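You operate a simulated robot arm through the tools that you are given. There is no shell and no other tool. Be economical: measure what you need, move in short steps, check, and stop when the job is done.

You run a simulated robot arm. Do the job below in one go: nothing can be reset, and whatever is moved stays where it is left.

TASK
Put one of the oil filters from the top of the black table on top of the grey box there. Take the grey filter on the top of the pink table and put it away on the top of the orange bench. Put the 71 C thermostat from the top of the purple table on top of the red box there and the 76 C thermostat on top of the blue box there. Take the orange box from the top of the cream table and leave it in the yellow pan. Fetch the steel pulley and set it on top of the piston on the green bench. Put the 0.2 shim tube from the green bench on top of the brown dirty air filter there and the 0.1 shim tube on the middle of the green bench. Pull the floor drawer open. The order is free. Set down upright: oil filter, grey filter.

It is judged by the outcome, as a careful person would: the job done as asked, and still so three seconds after it is handed in. It fails if anything else is knocked over, pushed out of place, dropped, spilled or broken.

THE ROBOT
A 7-joint arm with a vacuum gripper on a trunk, on a base that drives. Base frame: it is fixed to the floor where the robot stands at the start and does not move with it; the origin is under the middle of the robot, x ahead of it, y to its left, z up; the surface under the hand at the start is at about z = 850. Lengths are in mm, angles in degrees, forces in N, time in s.
Its first joint turns from -149.0 to 149.0 degrees. Places, roughly: blue box [2750, -2250, 1000]; dirty air filter [750, 11000, 750]; floor drawer [-1900, -2000, 100]; grey box [500, 250, 1000]; grey filter [500, -1250, 1000]; middle of the green bench [700, 13000, 700]; oil filter [500, 500, 1000]; orange box [250, -3750, 1000]; piston [750, 11750, 750]; red box [2250, -2250, 1000]; shim tube [750, 11250, 750]; steel pulley (8x8x4 cm) [600, 11200, 700]; thermostat [2500, -2250, 1000]; top of the orange bench [2400, -5000, 800]; yellow pan (30x30x8 cm) [-100, -4000, 900]. Payload 1.06 kg.
Tool frame: the origin (TCP) lies in the middle of the cups' lips, and z points out of the cups. The gripper has 1 cup of 24 mm across, covering 24 by 24 mm (tool x, y); the bellows give 8 mm. With the vacuum on, a cup seals on a smooth face that it is pressed against (1 to 4 N); it does not hold porous or soft things. The pull reaches 23 N.
Orientation is that of the tool frame in the base frame, as a unit quaternion [w, x, y, z]. With the cups facing straight down, the tool's x points along the base's -x, its y along +y and its z along -z.

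THE INTERFACE
- The arm moves only by the tool jog_arm. Its argument "moves" is text: rows parted by semicolons, each of 7 numbers parted by spaces: the vacuum: 1 switches it on, 0 off, then the shift along the tool's x, y, z in mm, then the turn, a rotation vector about the tool's x, y, z in degrees. In form: valve tx ty tz wx wy wz; .... A call has 1 to 20 rows; each row is the pose to reach, as a shift and turn from the pose commanded when the call began, along the tool's axes at that moment. Rows are played at 5 a second. More than 50 mm and 8.6 degrees between two rows, or a gripper value outside its range, and nothing of the call is played. A pose out of reach is approached as far as the arm can. The call stops where the force on the tool passes 40 N (or 10 N more than at its start, if that is more) or the arm is blocked; 0.2 s more then pass. The pull builds up within a second once a cup has sealed. Time passes only in rows, and 0.2 s behind the last, so rows that repeat a pose give it time. The reply holds the time, the measured pose of the TCP, the force on the tool along the base axes and the pull of the vacuum, in the units named above and with some noise, with the torque about the TCP (base axes, N m) and any sound that the robot's microphone picked up.
- Cameras (640 x 400 px; columns grow to the right, rows downward): "scene" is now at [28.7, 132.9, 1584.5]; the picture's right is [-0.46, -0.89, 0.00], its down [-0.63, 0.33, -0.71] and it looks along [0.63, -0.33, -0.71] (base axes); focal length 250 px, centre (320, 200). "wrist" rides on the gripper at [78, 19, -96] in the tool frame; the picture's right is [-0.24, 0.97, 0.00], its down [-0.71, -0.17, -0.69] and it looks along [-0.67, -0.16, 0.73] (tool axes); focal length 243 px, centre (320, 200). There is no depth. A picture from a camera that has moved, and an enlarged one, comes with that camera's place and axes in the base frame and with its lens.
- get_image(camera): a new picture of that camera. The clock stands still meanwhile.
- slide_trunk(by): slides the trunk up (or, below 0, down) by that many mm; the arm and the scene camera ride with it, the base frame stays. It gives what a move gives, with no picture.
- steer(legs): drives the robot by 1 to 6 legs, each [ahead, turn to the left] in mm and degrees, along the robot's own axes; the way and the turn of a leg run together, so that a leg with both is an arc; at most 1500 mm and 180 degrees a leg. The arm and the cameras ride along, it lands a little off, and it stops where it bumps. It gives what a move gives.
- turn_head(pan, tilt): turns the head with the scene camera to pan (to the left, within 155 degrees either way) and tilt (down, from -29 to 69), counted from straight ahead of the robot. It gives what a move gives.
- enlarge(camera, box): a new picture of the part [left, top, right, bottom] of that camera's present view, enlarged. The clock stands still meanwhile.
- job_done(): hands the job in; it is judged then, once.

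Go step by step. Nothing tells you exact positions but the pictures and the camera data: compare them with the known pose of the tool, close in by small moves and look again before you grip or let go. The budget is 493 turns and 234 pictures, counting those below and the enlarged ones. Unless the task says otherwise, let go and move clear before handing in, and close with one line.

The tools are called after "Request:" by a JSON object that holds its "name" and its "arguments". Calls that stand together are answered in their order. jog_arm: Moves the arm, as the interface text tells. Its arguments: {"type":"object","properties":{"moves":{"type":"string"}},"required":["moves"]} The other tools are called the same way: slide_trunk (by) slides the trunk up or down; steer (legs) drives the base; turn_head (pan, tilt) turns the head that bears the scene camera; get_image (camera) takes a picture; enlarge (camera, box) takes an enlarged picture of a part of a camera's view; job_done () hands the job in.

At the start:

```text
t: 0.0
tool_pos: [607.4, -422.2, 1206.6]
orientation: [-0.001, 0.0, 1.0, 0.0]
wrist_force: [0.7, -0.3, 0.4]
wrist_torque: [0.02, -0.01, 0.0]
pull: 0.1
trunk travel left (down, up): [-650.0, 60.0]
robot x, y, heading: [1.5, 1.0, -0.2]
head pan, tilt: [-27.4, 45.1]
```

scene: 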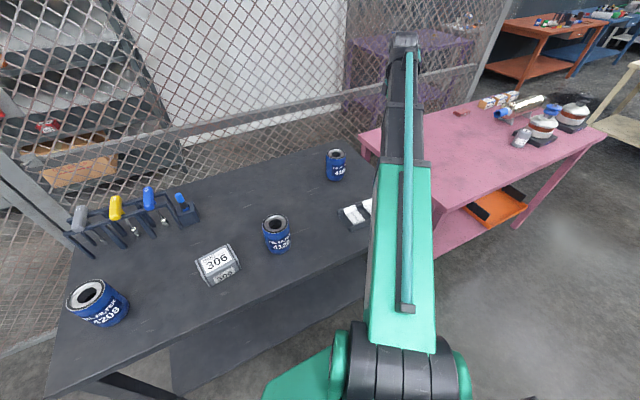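
wrist: 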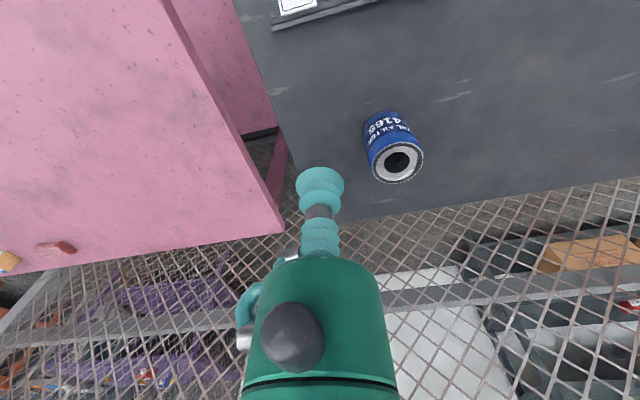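

I see the black table with three blue oil filters and the grey box 306, and the pink table on the right. I'll look closer at the filters before planning a grip.

Request:
{"name": "enlarge", "arguments": {"camera": "scene", "box": [180, 130, 380, 300]}}

Request:
{"name": "enlarge", "arguments": {"camera": "scene", "box": [50, 170, 250, 340]}}

Request:
{"name": "enlarge", "arguments": {"camera": "scene", "box": [430, 70, 630, 190]}}

```text
2.35 times, centred on (280, 215) of scene
camera zoom: at [28.7, 132.9, 1584.5], right [-0.46, -0.89, 0.0], down [-0.63, 0.33, -0.71], along [0.63, -0.33, -0.71], focal length 589 px, centre (414, 165)
```

zoom: 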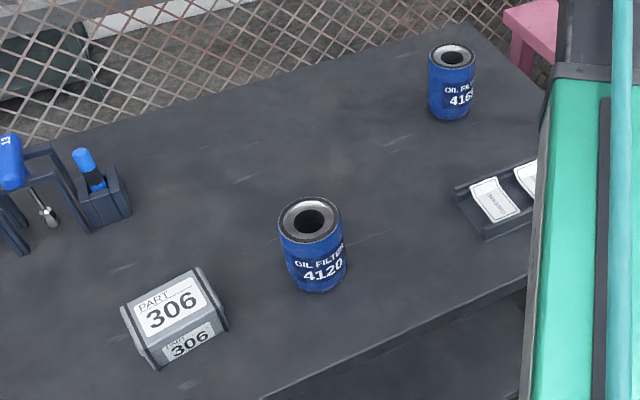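

```text
2.35 times, centred on (150, 255) of scene
camera zoom: at [28.7, 132.9, 1584.5], right [-0.46, -0.89, 0.0], down [-0.63, 0.33, -0.71], along [0.63, -0.33, -0.71], focal length 589 px, centre (720, 71)
```

zoom: 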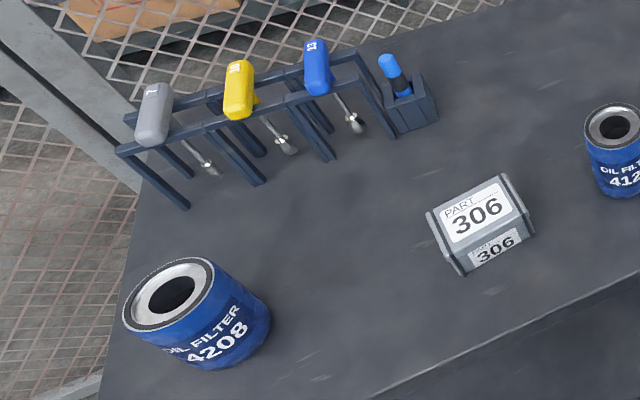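

```text
3.20 times, centred on (530, 130) of scene
camera zoom: at [28.7, 132.9, 1584.5], right [-0.46, -0.89, 0.0], down [-0.63, 0.33, -0.71], along [0.63, -0.33, -0.71], focal length 801 px, centre (-352, 424)
```

zoom: 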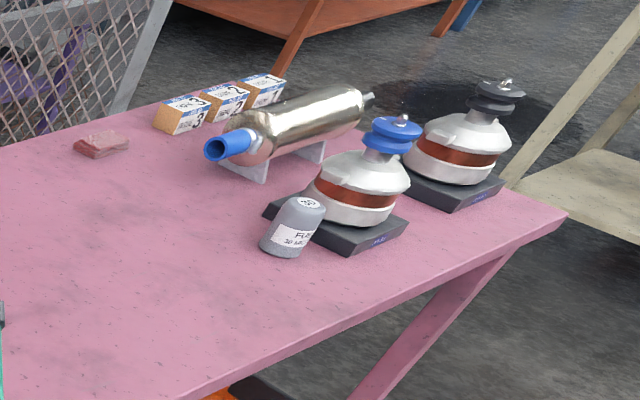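

The oil filters have a grey ring on top around a hole, and a curved side. I'll bring the hand over filter 4120 at about (566, 10) and look closer.

Request:
{"name": "jog_arm", "arguments": {"moves": "0 4 43 12 0 0 0;0 8 86 24 0 0 0;0 12 129 36 0 0 0;0 16 172 48 0 0 0;0 20 215 60 0 0 0;0 24 258 72 0 0 0;0 28 301 84 0 0 0;0 32 344 96 0 0 0;0 36 387 108 0 0 0;0 40 430 120 0 0 0"}}

Request:
{"name": "get_image", "arguments": {"camera": "wrist"}}

Request:
{"name": "get_image", "arguments": {"camera": "scene"}}

```text
t: 2.2
tool_pos: [567.1, 9.3, 1086.1]
orientation: [0.0, 0.0, 1.0, 0.0]
wrist_force: [-1.1, -0.9, -0.3]
wrist_torque: [0.03, -0.01, 0.01]
pull: 0.0
trunk travel left (down, up): [-650.0, 60.0]
robot x, y, heading: [-0.6, 2.1, 0.1]
head pan, tilt: [-27.4, 45.1]
```

```text
228 pictures are left
camera wrist: at [488.0, 26.8, 1180.7], right [0.24, 0.97, 0.0], down [0.71, -0.17, 0.69], along [0.67, -0.16, -0.73], focal length 243 px, centre (320, 200)
```

wrist: 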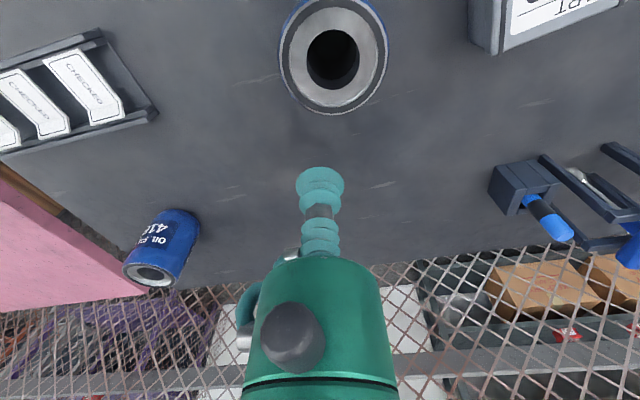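

```text
227 pictures are left
camera scene: at [28.6, 133.5, 1584.5], right [-0.46, -0.89, 0.0], down [-0.63, 0.33, -0.71], along [0.63, -0.33, -0.71], focal length 250 px, centre (320, 200)
```

scene: 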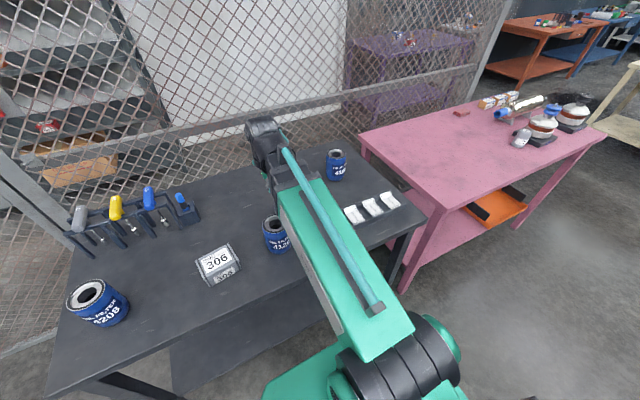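

Filter 4120's ring is too narrow for the cup, so I plan a horizontal side grip pointing +y, then carry it +y to the box. I'll back the base 200 mm for comfortable reach and re-measure.

Request:
{"name": "steer", "arguments": {"legs": [[-200, 0]]}}

Request:
{"name": "jog_arm", "arguments": {"moves": "0 -30 0 0 0 0 0;0 -60 -20 0 0 0 0;0 -90 -40 0 0 0 0;0 -120 -60 0 0 0 0;0 -120 -60 0 0 0 0"}}

Request:
{"name": "get_image", "arguments": {"camera": "wrist"}}

Request:
{"name": "get_image", "arguments": {"camera": "scene"}}

```text
t: 3.8
tool_pos: [362.2, 7.7, 1086.4]
orientation: [0.001, 0.001, 1.0, 0.0]
wrist_force: [-0.2, -1.2, 0.5]
wrist_torque: [0.02, -0.01, 0.0]
pull: 0.1
trunk travel left (down, up): [-650.0, 60.0]
robot x, y, heading: [-202.4, -0.6, -0.2]
head pan, tilt: [-27.4, 45.1]
```

```text
t: 5.0
tool_pos: [482.9, -55.0, 1086.8]
orientation: [0.0, 0.001, 1.0, 0.0]
wrist_force: [-0.4, 0.1, 1.1]
wrist_torque: [-0.01, 0.02, -0.01]
pull: 0.0
trunk travel left (down, up): [-650.0, 60.0]
robot x, y, heading: [-206.1, -1.4, 0.0]
head pan, tilt: [-27.4, 45.1]
```

```text
226 pictures are left
camera wrist: at [404.8, -35.9, 1181.7], right [0.24, 0.97, 0.0], down [0.71, -0.17, 0.69], along [0.67, -0.16, -0.73], focal length 243 px, centre (320, 200)
```

wrist: 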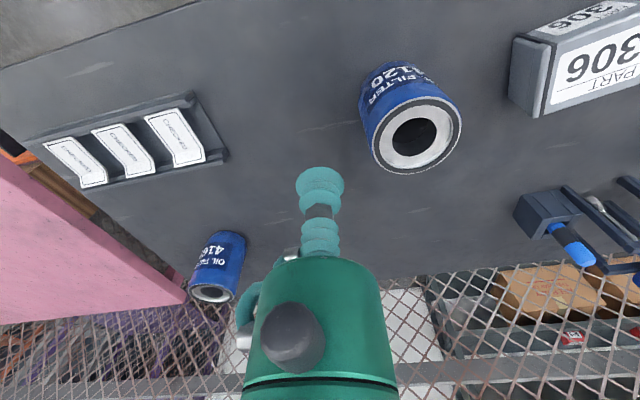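

```text
225 pictures are left
camera scene: at [-174.6, 133.2, 1584.5], right [-0.46, -0.89, 0.0], down [-0.63, 0.33, -0.71], along [0.63, -0.33, -0.71], focal length 250 px, centre (320, 200)
```

scene: 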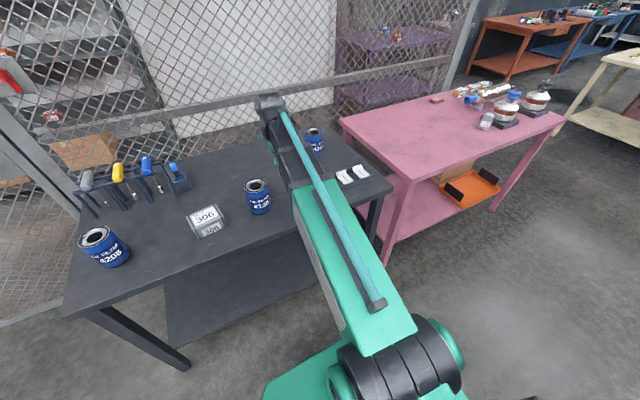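

The filter top centre triangulates to about (538, 26, 965), radius 41. Next I move to its -y side and tip the tool to point along +y.

Request:
{"name": "jog_arm", "arguments": {"moves": "0 -5 -5 4 -8.2 0 0;0 -10 -10 8 -16.4 0 0;0 -15 -15 12 -24.6 0 0;0 -20 -20 16 -32.8 0 0;0 -25 -25 20 -41 0 0;0 -30 -30 24 -49.2 0 0;0 -35 -38 28 -57.4 0 0;0 -40 -46 32 -65.6 0 0;0 -45 -54 36 -73.8 0 0;0 -50 -62 40 -82 0 0;0 -55 -70 45 -90 0 0;0 -55 -70 45 -90 0 0"}}

Request:
{"name": "get_image", "arguments": {"camera": "wrist"}}

Request:
{"name": "get_image", "arguments": {"camera": "scene"}}

```text
t: 7.4
tool_pos: [537.4, -121.1, 1044.0]
orientation: [0.006, 0.002, 0.724, 0.69]
wrist_force: [1.8, 1.2, 0.4]
wrist_torque: [-0.14, 0.06, 0.04]
pull: 0.0
trunk travel left (down, up): [-650.0, 60.0]
robot x, y, heading: [-205.6, 1.8, -0.0]
head pan, tilt: [-27.4, 45.1]
stopped in row 11: the force on the tool passed its limit at 52 N (the readings are from after the stop); the commanded pose is now the measured one
```

```text
224 pictures are left
camera wrist: at [457.9, -215.4, 1066.3], right [0.23, 0.05, 0.97], down [0.7, -0.7, -0.13], along [0.68, 0.71, -0.19], focal length 243 px, centre (320, 200)
```

wrist: 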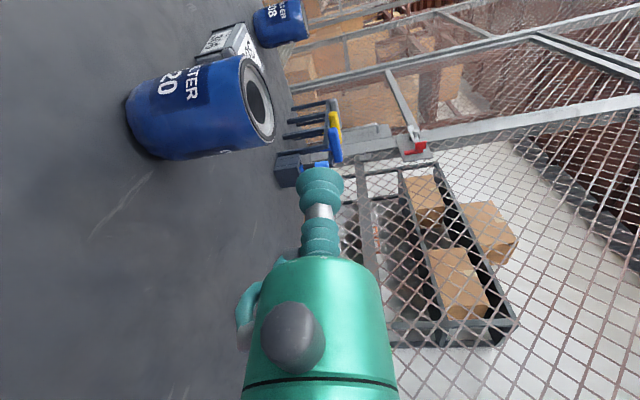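

```text
223 pictures are left
camera scene: at [-174.7, 133.3, 1584.5], right [-0.46, -0.89, 0.0], down [-0.63, 0.33, -0.71], along [0.63, -0.33, -0.71], focal length 250 px, centre (320, 200)
```

scene: 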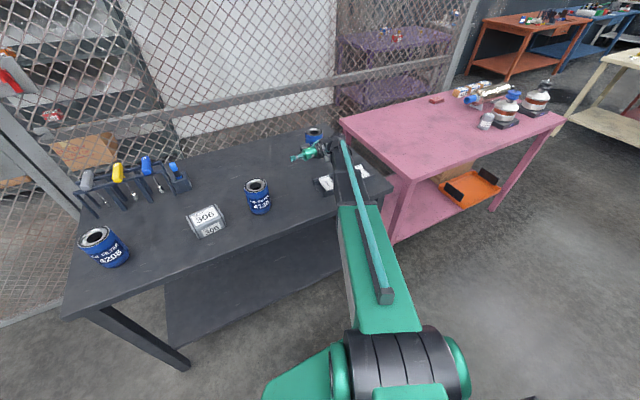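

The move stopped with a force spike, though the residual force is small. I'll look closely at what the wrist touched.

Request:
{"name": "enlarge", "arguments": {"camera": "scene", "box": [240, 110, 400, 220]}}

```text
3.64 times, centred on (320, 165) of scene
camera zoom: at [-174.7, 133.3, 1584.5], right [-0.46, -0.89, 0.0], down [-0.63, 0.33, -0.71], along [0.63, -0.33, -0.71], focal length 910 px, centre (320, 327)
```

zoom: 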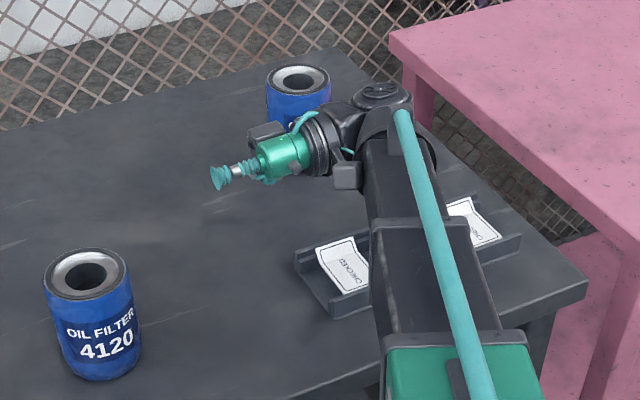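

The camera block touched the forearm, and the wrist sits over the CHECKED tray, so this side is bad. I'll back up and yaw the tool to point +x (away from the robot) instead, with the camera off to the left.

Request:
{"name": "steer", "arguments": {"legs": [[-200, 0]]}}

Request:
{"name": "jog_arm", "arguments": {"moves": "0 0 0 0 0 -8.2 0;0 0 0 0 0 -16.4 0;0 0 0 0 0 -24.6 0;0 0 0 0 0 -32.8 0;0 0 0 0 0 -41 0;0 0 0 0 0 -49 0;0 0 0 0 0 -57 0;0 0 0 0 0 -65 0;0 0 0 0 0 -73 0;0 0 0 0 0 -81 0;0 0 0 0 0 -89 0;0 0 0 0 0 -90 0"}}

Request:
{"name": "get_image", "arguments": {"camera": "wrist"}}

Request:
{"name": "get_image", "arguments": {"camera": "scene"}}

```text
t: 9.0
tool_pos: [337.5, -126.1, 1044.9]
orientation: [0.01, 0.005, 0.723, 0.69]
wrist_force: [1.6, 3.9, 0.3]
wrist_torque: [-0.07, -0.01, -0.12]
pull: 0.0
trunk travel left (down, up): [-650.0, 60.0]
robot x, y, heading: [-398.2, -0.5, -0.6]
head pan, tilt: [-27.4, 45.1]
```

```text
t: 11.6
tool_pos: [338.7, -125.6, 1044.0]
orientation: [0.519, 0.491, 0.507, 0.482]
wrist_force: [0.2, 0.1, 0.1]
wrist_torque: [-0.01, 0.0, 0.01]
pull: 0.1
trunk travel left (down, up): [-650.0, 60.0]
robot x, y, heading: [-403.0, 3.1, -0.4]
head pan, tilt: [-27.4, 45.1]
```

```text
221 pictures are left
camera wrist: at [244.5, -45.0, 1057.8], right [-0.01, -0.19, 0.98], down [-0.7, -0.7, -0.14], along [0.71, -0.69, -0.12], focal length 243 px, centre (320, 200)
```

wrist: 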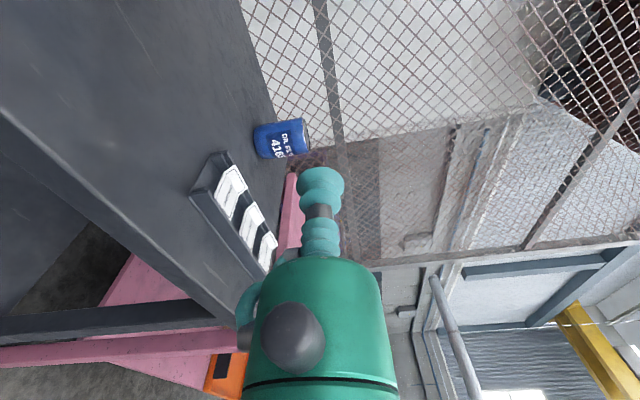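

```text
220 pictures are left
camera scene: at [-371.8, 134.3, 1584.5], right [-0.47, -0.88, 0.0], down [-0.63, 0.33, -0.71], along [0.62, -0.33, -0.71], focal length 250 px, centre (320, 200)
```

scene: 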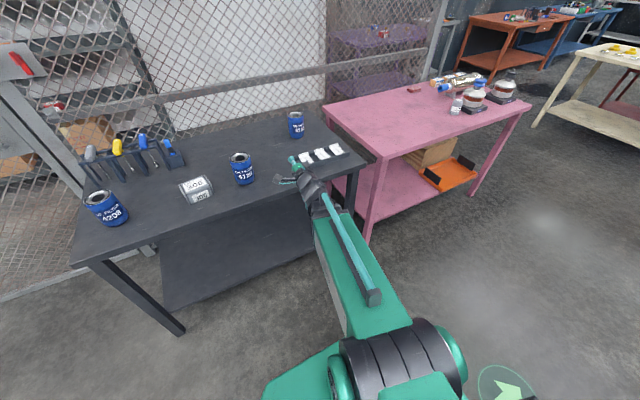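

The tool now points +x with no contact. I'll line up with filter 4120 in y and height, staying back in x, and look.

Request:
{"name": "jog_arm", "arguments": {"moves": "0 32 -24 0 0 0 0;0 64 -48 0 0 0 0;0 96 -72 0 0 0 0;0 128 -97 0 0 0 0;0 159 -121 0 0 0 0;0 159 -121 0 0 0 0"}}

Request:
{"name": "get_image", "arguments": {"camera": "wrist"}}

Request:
{"name": "enlarge", "arguments": {"camera": "scene", "box": [150, 100, 360, 230]}}

```text
t: 13.0
tool_pos: [345.2, -28.6, 928.4]
orientation: [0.5, 0.479, 0.525, 0.495]
wrist_force: [0.2, -0.3, 1.0]
wrist_torque: [-0.02, 0.04, -0.02]
pull: 0.1
out of reach, approached as far as the arm can: row 3, 4, 5, 6
trunk travel left (down, up): [-650.0, 60.0]
robot x, y, heading: [-401.9, 3.1, -0.7]
head pan, tilt: [-27.4, 45.1]
```

```text
219 pictures are left
camera wrist: at [247.0, 45.3, 942.7], right [0.02, -0.19, 0.98], down [-0.66, -0.74, -0.13], along [0.75, -0.64, -0.13], focal length 243 px, centre (320, 200)
```

wrist: 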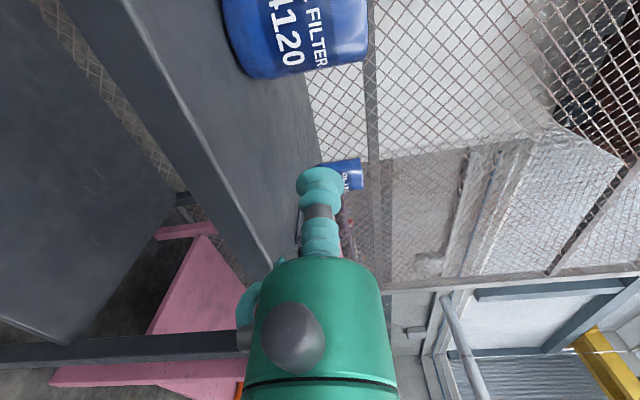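

```text
3.05 times, centred on (255, 165) of scene
camera zoom: at [-371.8, 134.1, 1584.5], right [-0.47, -0.88, 0.0], down [-0.63, 0.33, -0.71], along [0.62, -0.33, -0.71], focal length 763 px, centre (518, 307)
```

zoom: 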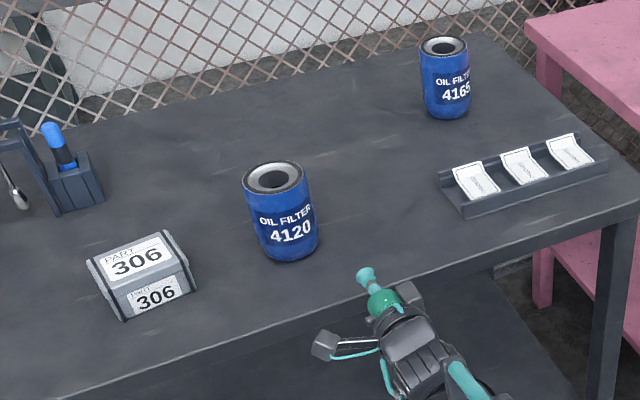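

The arm ran out of reach close to its axis. I'll back the base another 150 mm and finish lining up.

Request:
{"name": "steer", "arguments": {"legs": [[-150, 0]]}}

Request:
{"name": "jog_arm", "arguments": {"moves": "0 0 0 40 0 0 0;0 0 0 80 0 0 0;0 0 0 120 0 0 0;0 20 0 130 0 0 0;0 40 0 140 0 0 0;0 54 0 150 0 0 0;0 54 0 150 0 0 0"}}

```text
t: 14.3
tool_pos: [197.0, -31.2, 928.6]
orientation: [0.502, 0.48, 0.522, 0.494]
wrist_force: [0.1, -0.3, 0.2]
wrist_torque: [0.0, 0.0, -0.04]
pull: 0.1
trunk travel left (down, up): [-650.0, 60.0]
robot x, y, heading: [-552.3, 3.8, -0.8]
head pan, tilt: [-27.4, 45.1]
```

```text
t: 15.9
tool_pos: [348.2, 5.5, 930.1]
orientation: [0.491, 0.473, 0.533, 0.501]
wrist_force: [-0.6, 1.0, -0.4]
wrist_torque: [0.02, -0.01, 0.0]
pull: 0.1
out of reach, approached as far as the arm can: row 4, 5, 6, 7
trunk travel left (down, up): [-650.0, 60.0]
robot x, y, heading: [-550.8, 3.0, -0.9]
head pan, tilt: [-27.4, 45.1]
```

A wrist joint limit, not radius, seems to stop me. I'll test rolling the tool so the camera goes upward and see whether this frees the motion.

Request:
{"name": "jog_arm", "arguments": {"moves": "0 0 0 0 0 0 8;0 0 0 0 0 0 16;0 0 0 0 0 0 24;0 0 0 0 0 0 32;0 10 0 0 0 0 40;0 20 0 0 0 0 45"}}

```text
t: 17.3
tool_pos: [351.8, 2.6, 933.2]
orientation: [0.262, 0.642, 0.31, 0.651]
wrist_force: [0.7, 0.4, -0.1]
wrist_torque: [-0.04, -0.01, 0.01]
pull: 0.0
out of reach, approached as far as the arm can: row 1, 2, 3, 4, 5, 6
trunk travel left (down, up): [-650.0, 60.0]
robot x, y, heading: [-550.8, 5.7, -0.6]
head pan, tilt: [-27.4, 45.1]
```

Request:
{"name": "jog_arm", "arguments": {"moves": "0 0 0 0 0 0 8;0 0 0 0 0 0 16;0 0 0 0 0 0 24;0 0 0 0 0 0 32;0 0 0 0 0 0 40;0 0 0 0 0 0 45;0 0 -20 0 0 0 45;0 0 -40 0 0 0 45;0 0 -40 0 0 0 45"}}

Request:
{"name": "get_image", "arguments": {"camera": "scene"}}

```text
t: 19.3
tool_pos: [350.9, 5.5, 911.8]
orientation: [-0.01, 0.712, 0.044, 0.701]
wrist_force: [0.3, 0.1, 0.9]
wrist_torque: [0.02, 0.0, 0.01]
pull: 0.1
out of reach, approached as far as the arm can: row 1, 2, 3, 4, 5, 6, 7, 8, 9
trunk travel left (down, up): [-650.0, 60.0]
robot x, y, heading: [-553.0, 3.0, -1.2]
head pan, tilt: [-27.4, 45.1]
```

```text
217 pictures are left
camera scene: at [-518.7, 135.9, 1584.5], right [-0.47, -0.88, 0.0], down [-0.62, 0.34, -0.71], along [0.62, -0.33, -0.71], focal length 250 px, centre (320, 200)
```

scene: 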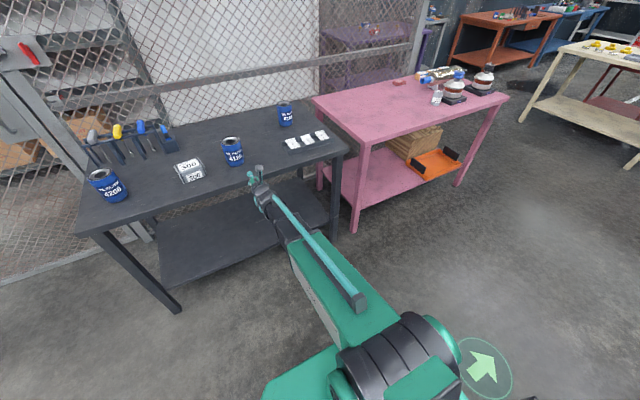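

The limit is on the tool's yaw relative to the arm's azimuth; the camera is now on top, which is good. I'll yaw the tool 20° left and approach the filter diagonally.

Request:
{"name": "jog_arm", "arguments": {"moves": "0 1 9 19 7 0 0;0 2 18 38 14 0 0;0 3 27 56 20.6 0 0;0 3 36 75 20.6 0 0;0 3 36 75 20.6 0 0"}}

Request:
{"name": "get_image", "arguments": {"camera": "wrist"}}

Request:
{"name": "enlarge", "arguments": {"camera": "scene", "box": [150, 90, 350, 215]}}

```text
t: 20.5
tool_pos: [427.2, -28.8, 916.4]
orientation: [-0.122, 0.699, 0.156, 0.687]
wrist_force: [0.9, 0.2, -0.5]
wrist_torque: [-0.02, -0.03, 0.02]
pull: 0.0
trunk travel left (down, up): [-650.0, 60.0]
robot x, y, heading: [-549.2, 4.3, -1.1]
head pan, tilt: [-27.4, 45.1]
```

```text
216 pictures are left
camera wrist: at [346.8, -80.3, 996.6], right [0.37, -0.91, -0.19], down [-0.7, -0.14, -0.7], along [0.61, 0.4, -0.69], focal length 243 px, centre (320, 200)
```

wrist: 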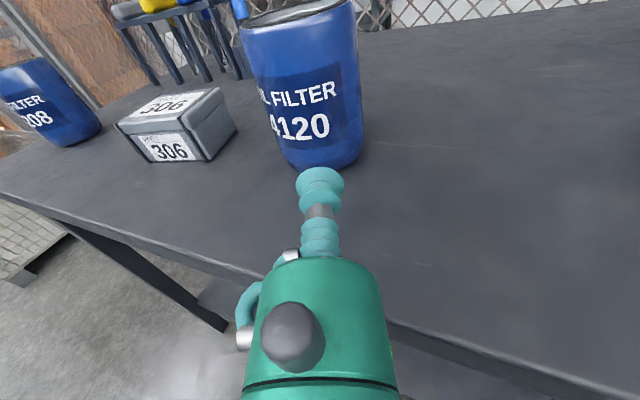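

```text
3.20 times, centred on (250, 152) of scene
camera zoom: at [-518.7, 136.1, 1584.5], right [-0.47, -0.88, 0.0], down [-0.62, 0.34, -0.71], along [0.62, -0.33, -0.71], focal length 801 px, centre (544, 352)
```

zoom: 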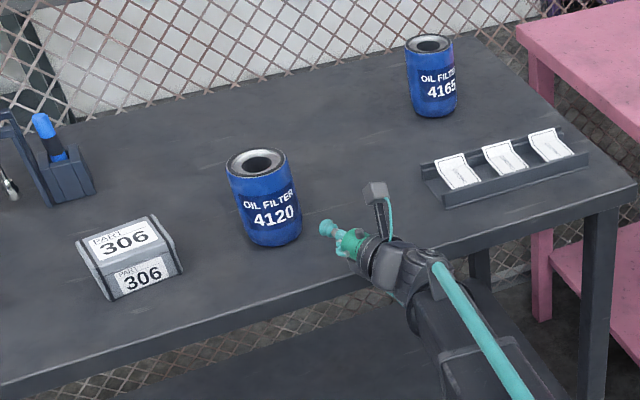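

Prediction matches the picture: the filter axis is 8 mm left of the tool line with its surface about 82 mm ahead. I advance with the vacuum on, gently.

Request:
{"name": "jog_arm", "arguments": {"moves": "1 0 -8 30 0 0 0;1 0 -8 60 0 0 0;1 0 -8 74 0 0 0;1 0 -8 78 0 0 0;1 0 -8 81 0 0 0;1 0 -8 83 0 0 0;1 0 -8 83 0 0 0;1 0 -8 83 0 0 0"}}

Request:
{"name": "get_image", "arguments": {"camera": "wrist"}}

```text
t: 22.3
tool_pos: [499.3, 8.0, 914.4]
orientation: [-0.122, 0.699, 0.156, 0.688]
wrist_force: [1.1, 1.0, 0.9]
wrist_torque: [0.02, -0.09, 0.02]
pull: 23.3
trunk travel left (down, up): [-650.0, 60.0]
robot x, y, heading: [-548.3, 2.0, -1.1]
head pan, tilt: [-27.4, 45.1]
```

```text
214 pictures are left
camera wrist: at [419.5, -42.4, 994.1], right [0.37, -0.91, -0.19], down [-0.7, -0.14, -0.7], along [0.61, 0.4, -0.69], focal length 243 px, centre (320, 200)
```

wrist: 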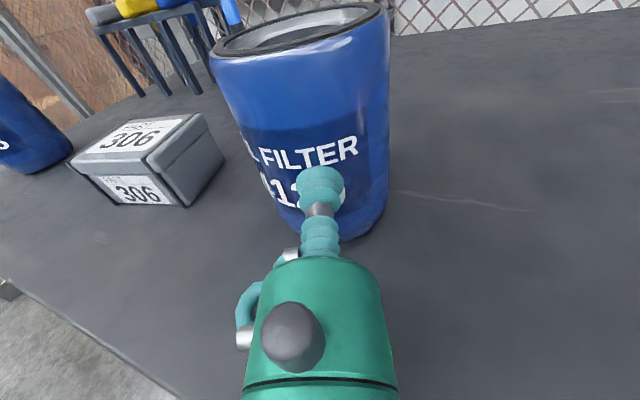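

Sealed with full pull. I'll lift gently and check.

Request:
{"name": "jog_arm", "arguments": {"moves": "1 10 0 0 0 0 0;1 25 0 0 0 0 0;1 45 0 0 0 0 0;1 70 0 0 0 0 0;1 100 0 0 0 0 0;1 100 0 0 0 0 0"}}

Request:
{"name": "get_image", "arguments": {"camera": "wrist"}}

Request:
{"name": "enlarge", "arguments": {"camera": "scene", "box": [140, 80, 300, 190]}}

```text
t: 23.7
tool_pos: [501.0, 12.9, 1015.6]
orientation: [-0.122, 0.699, 0.157, 0.687]
wrist_force: [1.1, 0.1, -4.2]
wrist_torque: [-0.14, 0.22, -0.01]
pull: 23.1
trunk travel left (down, up): [-650.0, 60.0]
robot x, y, heading: [-551.4, 1.7, -1.1]
head pan, tilt: [-27.4, 45.1]
```

```text
213 pictures are left
camera wrist: at [419.8, -38.3, 1095.7], right [0.37, -0.91, -0.19], down [-0.7, -0.14, -0.7], along [0.61, 0.4, -0.69], focal length 243 px, centre (320, 200)
```

wrist: 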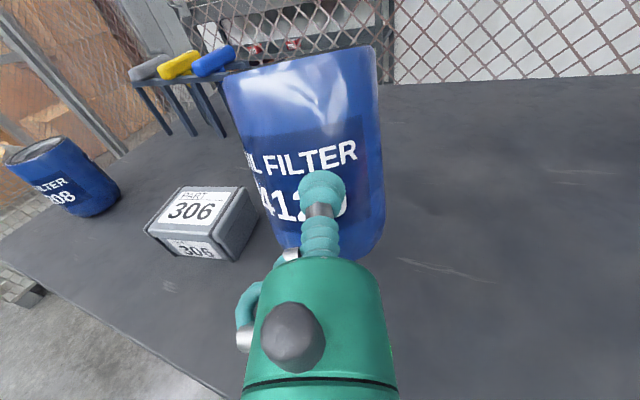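

```text
3.64 times, centred on (220, 135) of scene
camera zoom: at [-518.1, 136.0, 1584.5], right [-0.47, -0.88, 0.0], down [-0.62, 0.34, -0.71], along [0.62, -0.33, -0.71], focal length 910 px, centre (684, 436)
```

zoom: 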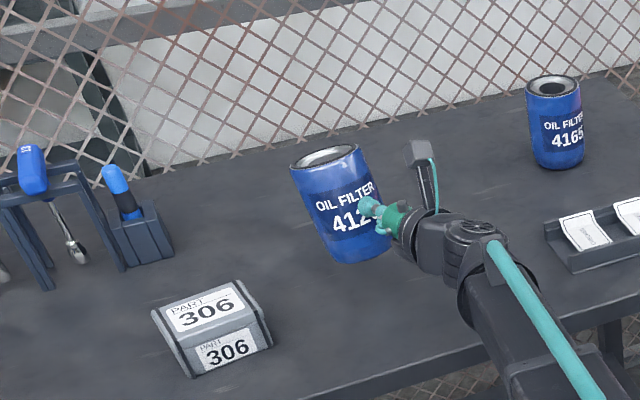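

Lifted; the filter sags so its top leans away by roughly 10°. I'll pitch the tool up to compensate and look.

Request:
{"name": "jog_arm", "arguments": {"moves": "1 0 0 0 0 4 0;1 0 0 0 0 8 0;1 0 0 0 0 12 0;1 0 0 0 0 12 0"}}

Request:
{"name": "get_image", "arguments": {"camera": "wrist"}}

Request:
{"name": "enlarge", "arguments": {"camera": "scene", "box": [140, 80, 300, 190]}}

```text
t: 24.7
tool_pos: [502.1, 13.6, 1012.7]
orientation: [-0.137, 0.623, 0.142, 0.757]
wrist_force: [-0.3, -1.2, -4.5]
wrist_torque: [-0.13, 0.2, 0.02]
pull: 23.1
trunk travel left (down, up): [-650.0, 60.0]
robot x, y, heading: [-545.0, 2.1, -0.8]
head pan, tilt: [-27.4, 45.1]
```

```text
211 pictures are left
camera wrist: at [407.4, -44.5, 1073.0], right [0.42, -0.89, -0.19], down [-0.55, -0.08, -0.83], along [0.72, 0.45, -0.53], focal length 243 px, centre (320, 200)
```

wrist: 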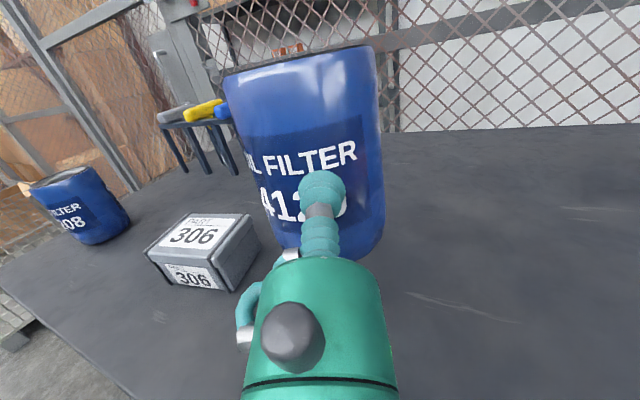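

```text
3.64 times, centred on (220, 135) of scene
camera zoom: at [-518.1, 136.0, 1584.5], right [-0.47, -0.88, 0.0], down [-0.62, 0.34, -0.71], along [0.62, -0.33, -0.71], focal length 910 px, centre (684, 436)
```

zoom: 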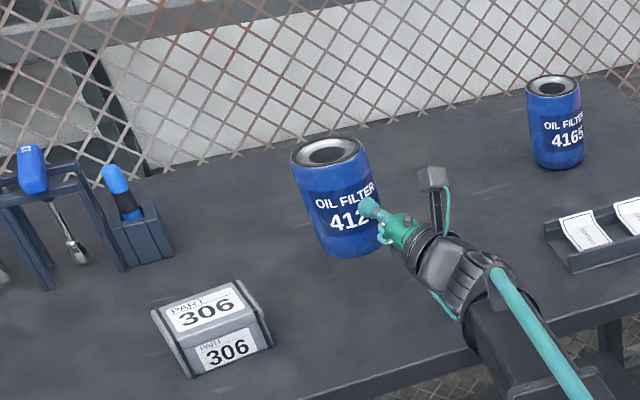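

The filter now looks upright. The grey box's top is near (537, 229, 900); I'll carry the filter over it.

Request:
{"name": "jog_arm", "arguments": {"moves": "1 -1 -37 15 0 0 0;1 -2 -74 30 0 0 0;1 -3 -111 45 0 0 0;1 -4 -149 60 0 0 0;1 -5 -186 74 0 0 0;1 -5 -186 74 0 0 0"}}

Request:
{"name": "get_image", "arguments": {"camera": "wrist"}}

Request:
{"name": "enlarge", "arguments": {"camera": "scene", "box": [110, 80, 270, 190]}}

```text
t: 26.1
tool_pos: [497.4, 213.2, 1012.7]
orientation: [-0.138, 0.624, 0.143, 0.756]
wrist_force: [0.4, -0.4, -4.2]
wrist_torque: [-0.13, 0.19, 0.02]
pull: 22.7
trunk travel left (down, up): [-650.0, 60.0]
robot x, y, heading: [-550.8, 8.1, -1.1]
head pan, tilt: [-27.4, 45.1]
```

```text
209 pictures are left
camera wrist: at [402.7, 155.8, 1071.5], right [0.42, -0.89, -0.19], down [-0.55, -0.08, -0.83], along [0.72, 0.45, -0.53], focal length 243 px, centre (320, 200)
```

wrist: 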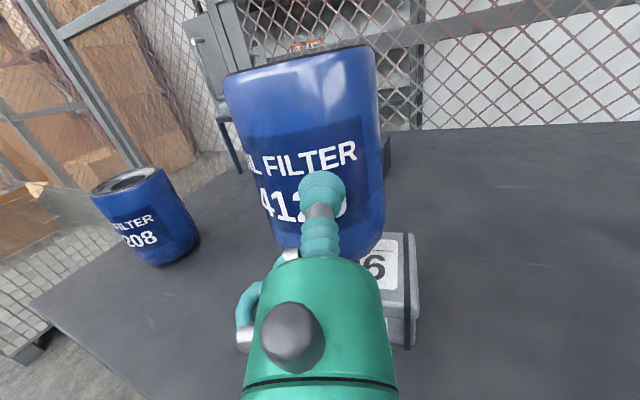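

```text
3.64 times, centred on (190, 135) of scene
camera zoom: at [-518.1, 136.1, 1584.5], right [-0.47, -0.88, 0.0], down [-0.62, 0.34, -0.71], along [0.62, -0.33, -0.71], focal length 910 px, centre (793, 436)
```

zoom: 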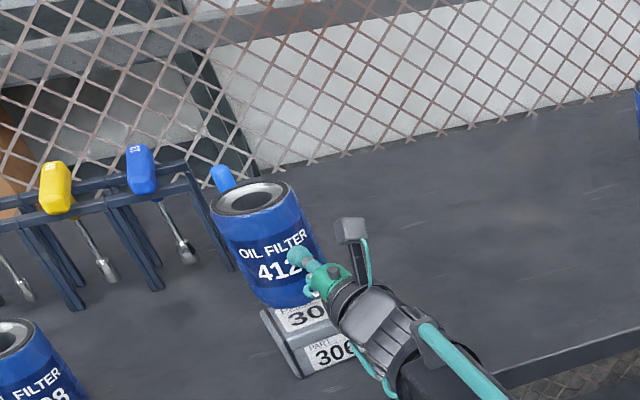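

Over the box roughly. I'll lower 35 mm and look again for the fine alignment.

Request:
{"name": "jog_arm", "arguments": {"moves": "1 -17 -1 -3 0 0 0;1 -34 -1.5 -6.4 0 0 0;1 -34 -1.5 -6.4 0 0 0"}}

Request:
{"name": "enlarge", "arguments": {"camera": "wrist", "box": [200, 100, 480, 360]}}

Request:
{"name": "enlarge", "arguments": {"camera": "scene", "box": [150, 110, 230, 190]}}

```text
t: 26.9
tool_pos: [495.2, 214.5, 980.5]
orientation: [-0.138, 0.622, 0.143, 0.757]
wrist_force: [-1.5, -0.6, 0.4]
wrist_torque: [-0.03, 0.0, -0.02]
pull: 22.5
trunk travel left (down, up): [-650.0, 60.0]
robot x, y, heading: [-551.2, -0.4, -0.8]
head pan, tilt: [-27.4, 45.1]
```

```text
1.54 times, centred on (340, 230) of wrist
camera zoom: at [401.4, 156.9, 1038.6], right [0.42, -0.89, -0.19], down [-0.55, -0.08, -0.83], along [0.72, 0.45, -0.53], focal length 373 px, centre (289, 154)
```

zoom: 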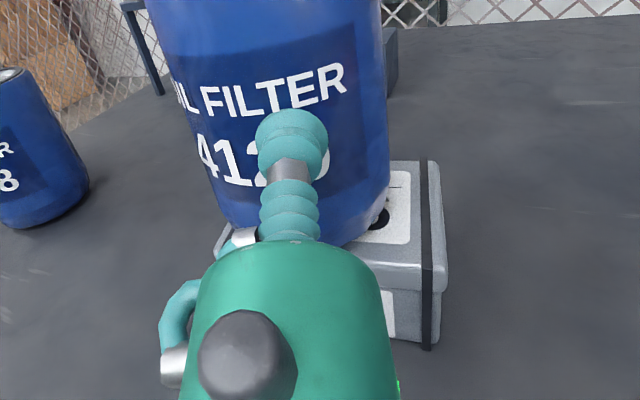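

```text
5.00 times, centred on (190, 150) of scene
camera zoom: at [-519.0, 135.9, 1584.6], right [-0.47, -0.88, 0.0], down [-0.62, 0.34, -0.71], along [0.62, -0.33, -0.71], focal length 1252 px, centre (970, 450)
```

zoom: 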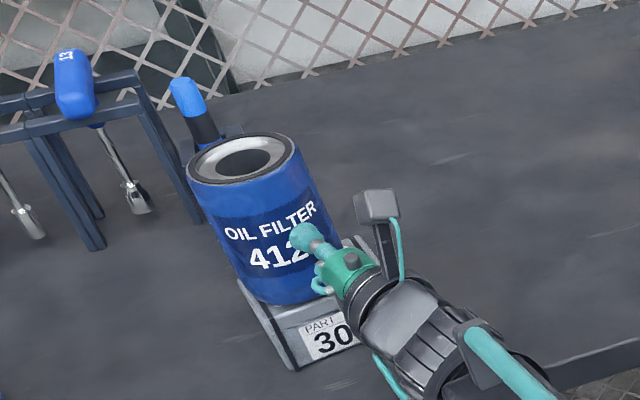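

The filter just touched the box top (force dropped to zero) but sits about 15–20 mm too far left. I'll lift 12 mm, shift right 18 mm and look.

Request:
{"name": "jog_arm", "arguments": {"moves": "1 12 0.5 2 0 0 0;1 12.3 9 -1 0 0 0;1 12.3 17 -5 0 0 0;1 12.3 17 -5 0 0 0"}}

Request:
{"name": "enlarge", "arguments": {"camera": "wrist", "box": [200, 100, 480, 360]}}

Request:
{"name": "enlarge", "arguments": {"camera": "scene", "box": [150, 110, 230, 190]}}

```text
t: 27.9
tool_pos: [498.7, 196.2, 989.9]
orientation: [-0.138, 0.624, 0.142, 0.756]
wrist_force: [0.0, 0.2, -4.3]
wrist_torque: [-0.12, 0.21, 0.01]
pull: 23.0
trunk travel left (down, up): [-650.0, 60.0]
robot x, y, heading: [-548.1, 2.5, -0.6]
head pan, tilt: [-27.4, 45.1]
```

```text
1.54 times, centred on (340, 230) of wrist
camera zoom: at [403.4, 138.8, 1049.1], right [0.42, -0.89, -0.19], down [-0.55, -0.08, -0.83], along [0.72, 0.45, -0.53], focal length 373 px, centre (289, 154)
```

zoom: 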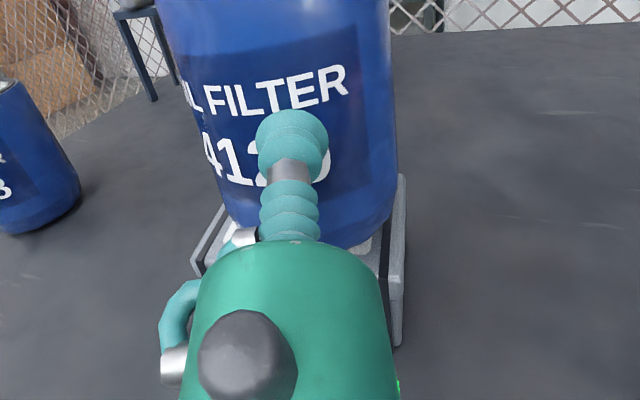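

```text
5.00 times, centred on (190, 150) of scene
camera zoom: at [-518.1, 136.1, 1584.5], right [-0.47, -0.88, 0.0], down [-0.62, 0.34, -0.71], along [0.62, -0.33, -0.71], focal length 1252 px, centre (970, 450)
```

zoom: 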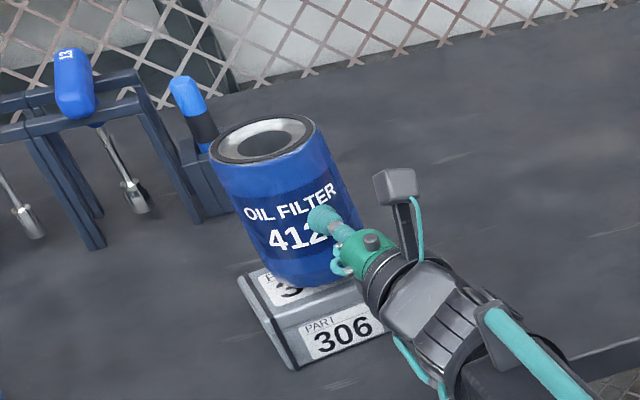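

The filter is now centred on the box within a few mm by averaging both views. I'll lower until it rests.

Request:
{"name": "jog_arm", "arguments": {"moves": "1 -5 -0.2 -1 0 0 0;1 -9 -0.4 -1.7 0 0 0;1 -11.5 -0.5 -2.1 0 0 0;1 -11.5 -0.5 -2.1 0 0 0"}}

Request:
{"name": "enlarge", "arguments": {"camera": "scene", "box": [150, 110, 230, 190]}}

Request:
{"name": "enlarge", "arguments": {"camera": "wrist", "box": [200, 100, 480, 360]}}

```text
t: 28.9
tool_pos: [496.5, 195.3, 979.0]
orientation: [-0.138, 0.622, 0.142, 0.757]
wrist_force: [-2.3, -0.8, 1.8]
wrist_torque: [0.02, 0.02, -0.03]
pull: 23.3
trunk travel left (down, up): [-650.0, 60.0]
robot x, y, heading: [-550.5, 1.2, -1.0]
head pan, tilt: [-27.4, 45.1]
```

```text
5.00 times, centred on (190, 150) of scene
camera zoom: at [-519.1, 135.8, 1584.6], right [-0.47, -0.88, 0.0], down [-0.62, 0.34, -0.71], along [0.62, -0.33, -0.71], focal length 1252 px, centre (970, 450)
```

zoom: 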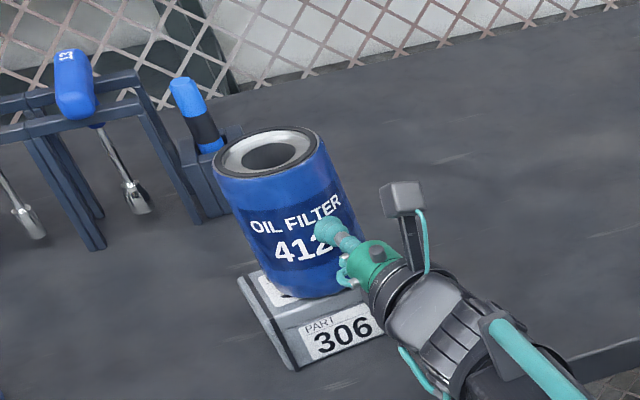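

```text
1.54 times, centred on (340, 230) of wrist
camera zoom: at [402.5, 137.6, 1038.5], right [0.42, -0.89, -0.19], down [-0.55, -0.08, -0.83], along [0.72, 0.45, -0.53], focal length 373 px, centre (289, 154)
```

zoom: 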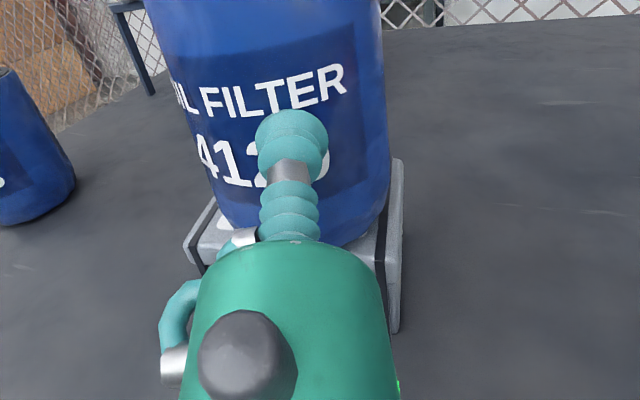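

It rests on the box. I'll release, wait, and back straight off.

Request:
{"name": "jog_arm", "arguments": {"moves": "0 0 0 0 0 0 0;0 0 0 0 0 0 0;0 0 0 0 0 0 0;0 0 0 0 0 0 0;0 0 0 -5 0 0 0;0 0 0 -20 0 0 0;0 0 0 -50 0 0 0;0 0 0 -90 0 0 0;0 0 0 -130 0 0 0"}}

Request:
{"name": "enlarge", "arguments": {"camera": "scene", "box": [130, 100, 250, 190]}}

```text
t: 30.9
tool_pos: [377.8, 143.2, 957.3]
orientation: [-0.138, 0.623, 0.143, 0.757]
wrist_force: [1.0, -0.3, -0.4]
wrist_torque: [-0.02, 0.02, 0.01]
pull: 0.0
trunk travel left (down, up): [-650.0, 60.0]
robot x, y, heading: [-549.2, 3.5, -0.8]
head pan, tilt: [-27.4, 45.1]
```

```text
4.44 times, centred on (190, 145) of scene
camera zoom: at [-518.9, 136.0, 1584.5], right [-0.47, -0.88, 0.0], down [-0.62, 0.34, -0.71], along [0.62, -0.33, -0.71], focal length 1113 px, centre (898, 444)
```

zoom: 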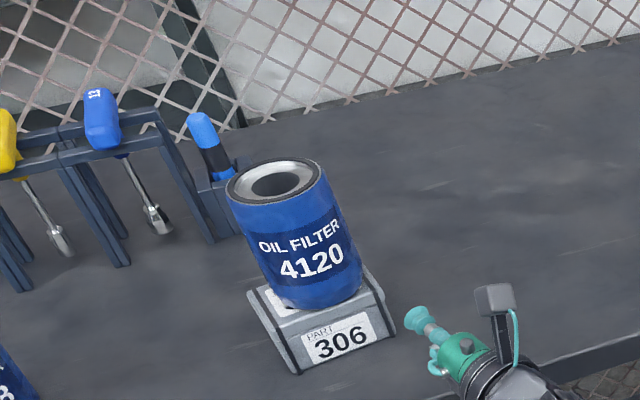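

The oil filter stands on the grey box. Next I raise the hand and unroll it, to come back to the tool-down travelling pose.

Request:
{"name": "jog_arm", "arguments": {"moves": "0 10 0.5 2 0 0 -8.5;0 20 1 4 0 0 -17;0 30 1.5 6 0 0 -25.5;0 40 2 8 0 0 -34;0 50 2.5 10 0 0 -42.5;0 60 3 12 0 0 -51;0 70 3.5 14 0 0 -59.5;0 80 4 16 0 0 -68;0 90 4.5 18 0 0 -76.5;0 100 5 20 0 0 -85;0 110 5.5 22 0 0 -93.5;0 120 6 24 0 0 -102;0 130 6.5 26 0 0 -110.5;0 140 7 28 0 0 -119;0 150 7.5 30 0 0 -127.5;0 160 8 32 0 0 -136;0 170 8.5 34 0 0 -144.5;0 180 9 36 0 0 -153;0 190 9.5 38 0 0 -161.5;0 200 10 40 0 0 -170"}}

```text
t: 35.1
tool_pos: [381.1, 146.1, 1159.7]
orientation: [0.742, -0.087, 0.633, 0.202]
wrist_force: [-0.1, -0.5, -0.2]
wrist_torque: [-0.01, -0.01, -0.01]
pull: 0.1
trunk travel left (down, up): [-650.0, 60.0]
robot x, y, heading: [-549.2, -0.8, -1.1]
head pan, tilt: [-27.4, 45.1]
```

Request:
{"name": "jog_arm", "arguments": {"moves": "0 0 0 0 2.04 7.48 0.88;0 0 0 0 4.08 14.96 1.75;0 0 0 0 6.12 22.44 2.63;0 0 0 0 8.16 29.92 3.5;0 0 0 0 10.2 37.4 4.38;0 0 0 0 12.24 44.88 5.26;0 0 0 0 14.28 52.36 6.14;0 0 0 0 16.32 59.84 7.01;0 0 0 0 18.36 67.32 7.89;0 0 0 0 20.4 74.8 8.77;0 0 0 0 22.44 82.28 9.65;0 0 0 0 24.48 89.76 10.5;0 0 0 0 26.5 97.2 11.4;0 0 0 0 26.5 97.2 11.4"}}

Request:
{"name": "get_image", "arguments": {"camera": "scene"}}

```text
t: 38.1
tool_pos: [381.5, 145.7, 1159.7]
orientation: [0.0, 0.001, 1.0, 0.0]
wrist_force: [0.0, 0.0, 0.3]
wrist_torque: [-0.02, 0.03, 0.01]
pull: 0.1
trunk travel left (down, up): [-650.0, 60.0]
robot x, y, heading: [-549.0, 0.7, -0.8]
head pan, tilt: [-27.4, 45.1]
```

```text
200 pictures are left
camera scene: at [-518.7, 136.1, 1584.5], right [-0.47, -0.88, 0.0], down [-0.62, 0.34, -0.71], along [0.62, -0.33, -0.71], focal length 250 px, centre (320, 200)
```

scene: 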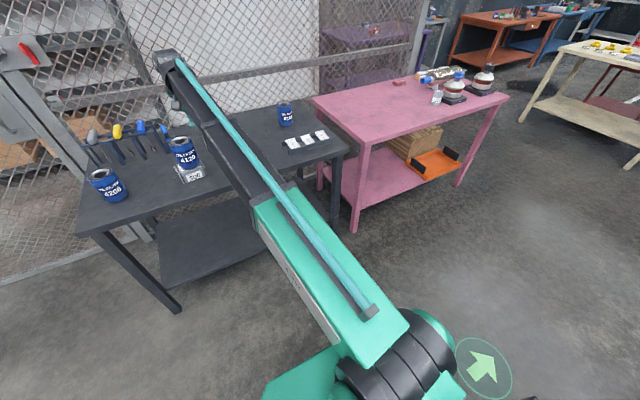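

Next the grey filter at about (555, -1310) on the pink table. I'll retract the arm a bit, then drive round to stand at about (-150, -1250).

Request:
{"name": "jog_arm", "arguments": {"moves": "0 45 -20 0 0 0 0;0 90 -40 0 0 0 0;0 135 -60 0 0 0 0;0 180 -80 0 0 0 0;0 225 -100 0 0 0 0;0 270 -120 0 0 0 0;0 300 -140 0 0 0 0;0 300 -140 0 0 0 0"}}

Request:
{"name": "steer", "arguments": {"legs": [[0, -89], [1250, 0], [0, 90], [350, 0]]}}

Request:
{"name": "get_image", "arguments": {"camera": "scene"}}

```text
t: 39.9
tool_pos: [83.8, 6.9, 1156.5]
orientation: [0.001, -0.001, 1.0, 0.0]
wrist_force: [-0.4, 1.0, -0.2]
wrist_torque: [0.01, 0.01, -0.03]
pull: 0.0
trunk travel left (down, up): [-650.0, 60.0]
robot x, y, heading: [-549.8, -0.2, -0.8]
head pan, tilt: [-27.4, 45.1]
```

```text
t: 55.5
tool_pos: [459.6, -1165.3, 1155.6]
orientation: [0.0, -0.02, 1.0, 0.0]
wrist_force: [0.1, -0.2, -0.9]
wrist_torque: [0.03, 0.03, -0.01]
pull: 0.0
trunk travel left (down, up): [-650.0, 60.0]
robot x, y, heading: [-173.3, -1194.2, 1.4]
head pan, tilt: [-27.4, 45.1]
```

```text
199 pictures are left
camera scene: at [-146.2, -1059.2, 1584.5], right [-0.44, -0.9, 0.0], down [-0.64, 0.31, -0.71], along [0.63, -0.31, -0.71], focal length 250 px, centre (320, 200)
```

scene: 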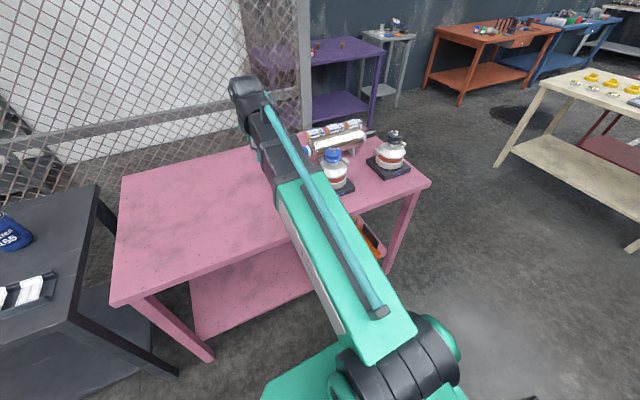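

The arm hides the filter; I'll use the wrist camera.

Request:
{"name": "get_image", "arguments": {"camera": "wrist"}}

```text
198 pictures are left
camera wrist: at [381.7, -1150.1, 1250.5], right [0.2, 0.98, 0.0], down [0.71, -0.14, 0.69], along [0.67, -0.13, -0.73], focal length 243 px, centre (320, 200)
```

wrist: 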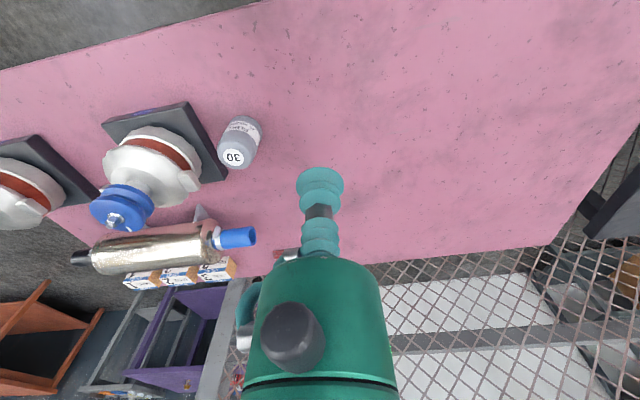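

The grey filter's "30" top is near (567, -1326). I move above it and look again.

Request:
{"name": "jog_arm", "arguments": {"moves": "0 -20 -33 19 0 0 0;0 -40 -66 38 0 0 0;0 -60 -99 57 0 0 0;0 -80 -132 76 0 0 0;0 -100 -150 95 0 0 0;0 -100 -150 95 0 0 0"}}

Request:
{"name": "get_image", "arguments": {"camera": "wrist"}}

```text
t: 56.9
tool_pos: [571.4, -1310.5, 1062.2]
orientation: [0.001, -0.02, 1.0, 0.0]
wrist_force: [0.8, -0.6, -0.6]
wrist_torque: [-0.01, 0.01, 0.04]
pull: 0.0
trunk travel left (down, up): [-650.0, 60.0]
robot x, y, heading: [-167.4, -1195.6, 1.4]
head pan, tilt: [-27.4, 45.1]
```

```text
197 pictures are left
camera wrist: at [491.6, -1296.1, 1156.2], right [0.2, 0.98, 0.0], down [0.71, -0.14, 0.69], along [0.67, -0.13, -0.73], focal length 243 px, centre (320, 200)
```

wrist: 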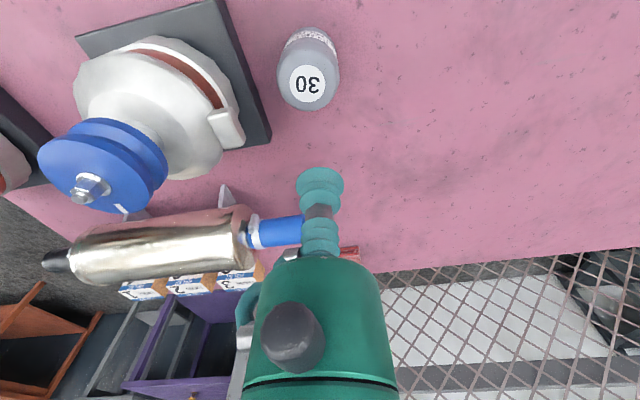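

The filter top is at about (559, -1320, 934). I descend with vacuum on.

Request:
{"name": "jog_arm", "arguments": {"moves": "0 6 -4 40 0 0 0;0 12.8 -8.5 80 0 0 0;1 12.8 -8.5 108 0 0 0;1 12.8 -8.5 118 0 0 0;1 12.8 -8.5 124 0 0 0;1 12.8 -8.5 127 0 0 0;1 12.8 -8.5 129 0 0 0;1 12.8 -8.5 131 0 0 0;1 12.8 -8.5 131 0 0 0"}}

Request:
{"name": "get_image", "arguments": {"camera": "wrist"}}

```text
t: 58.9
tool_pos: [552.9, -1319.4, 930.4]
orientation: [0.001, -0.02, 1.0, 0.0]
wrist_force: [4.5, -1.8, 15.8]
wrist_torque: [-0.01, 0.01, -0.05]
pull: 22.6
trunk travel left (down, up): [-650.0, 60.0]
robot x, y, heading: [-172.7, -1194.4, 1.1]
head pan, tilt: [-27.4, 45.1]
```

```text
196 pictures are left
camera wrist: at [473.7, -1304.9, 1024.9], right [0.2, 0.98, 0.0], down [0.71, -0.14, 0.69], along [0.67, -0.13, -0.73], focal length 243 px, centre (320, 200)
```

wrist: 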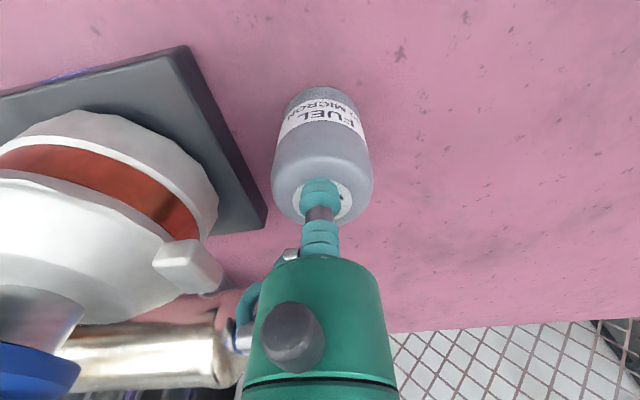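

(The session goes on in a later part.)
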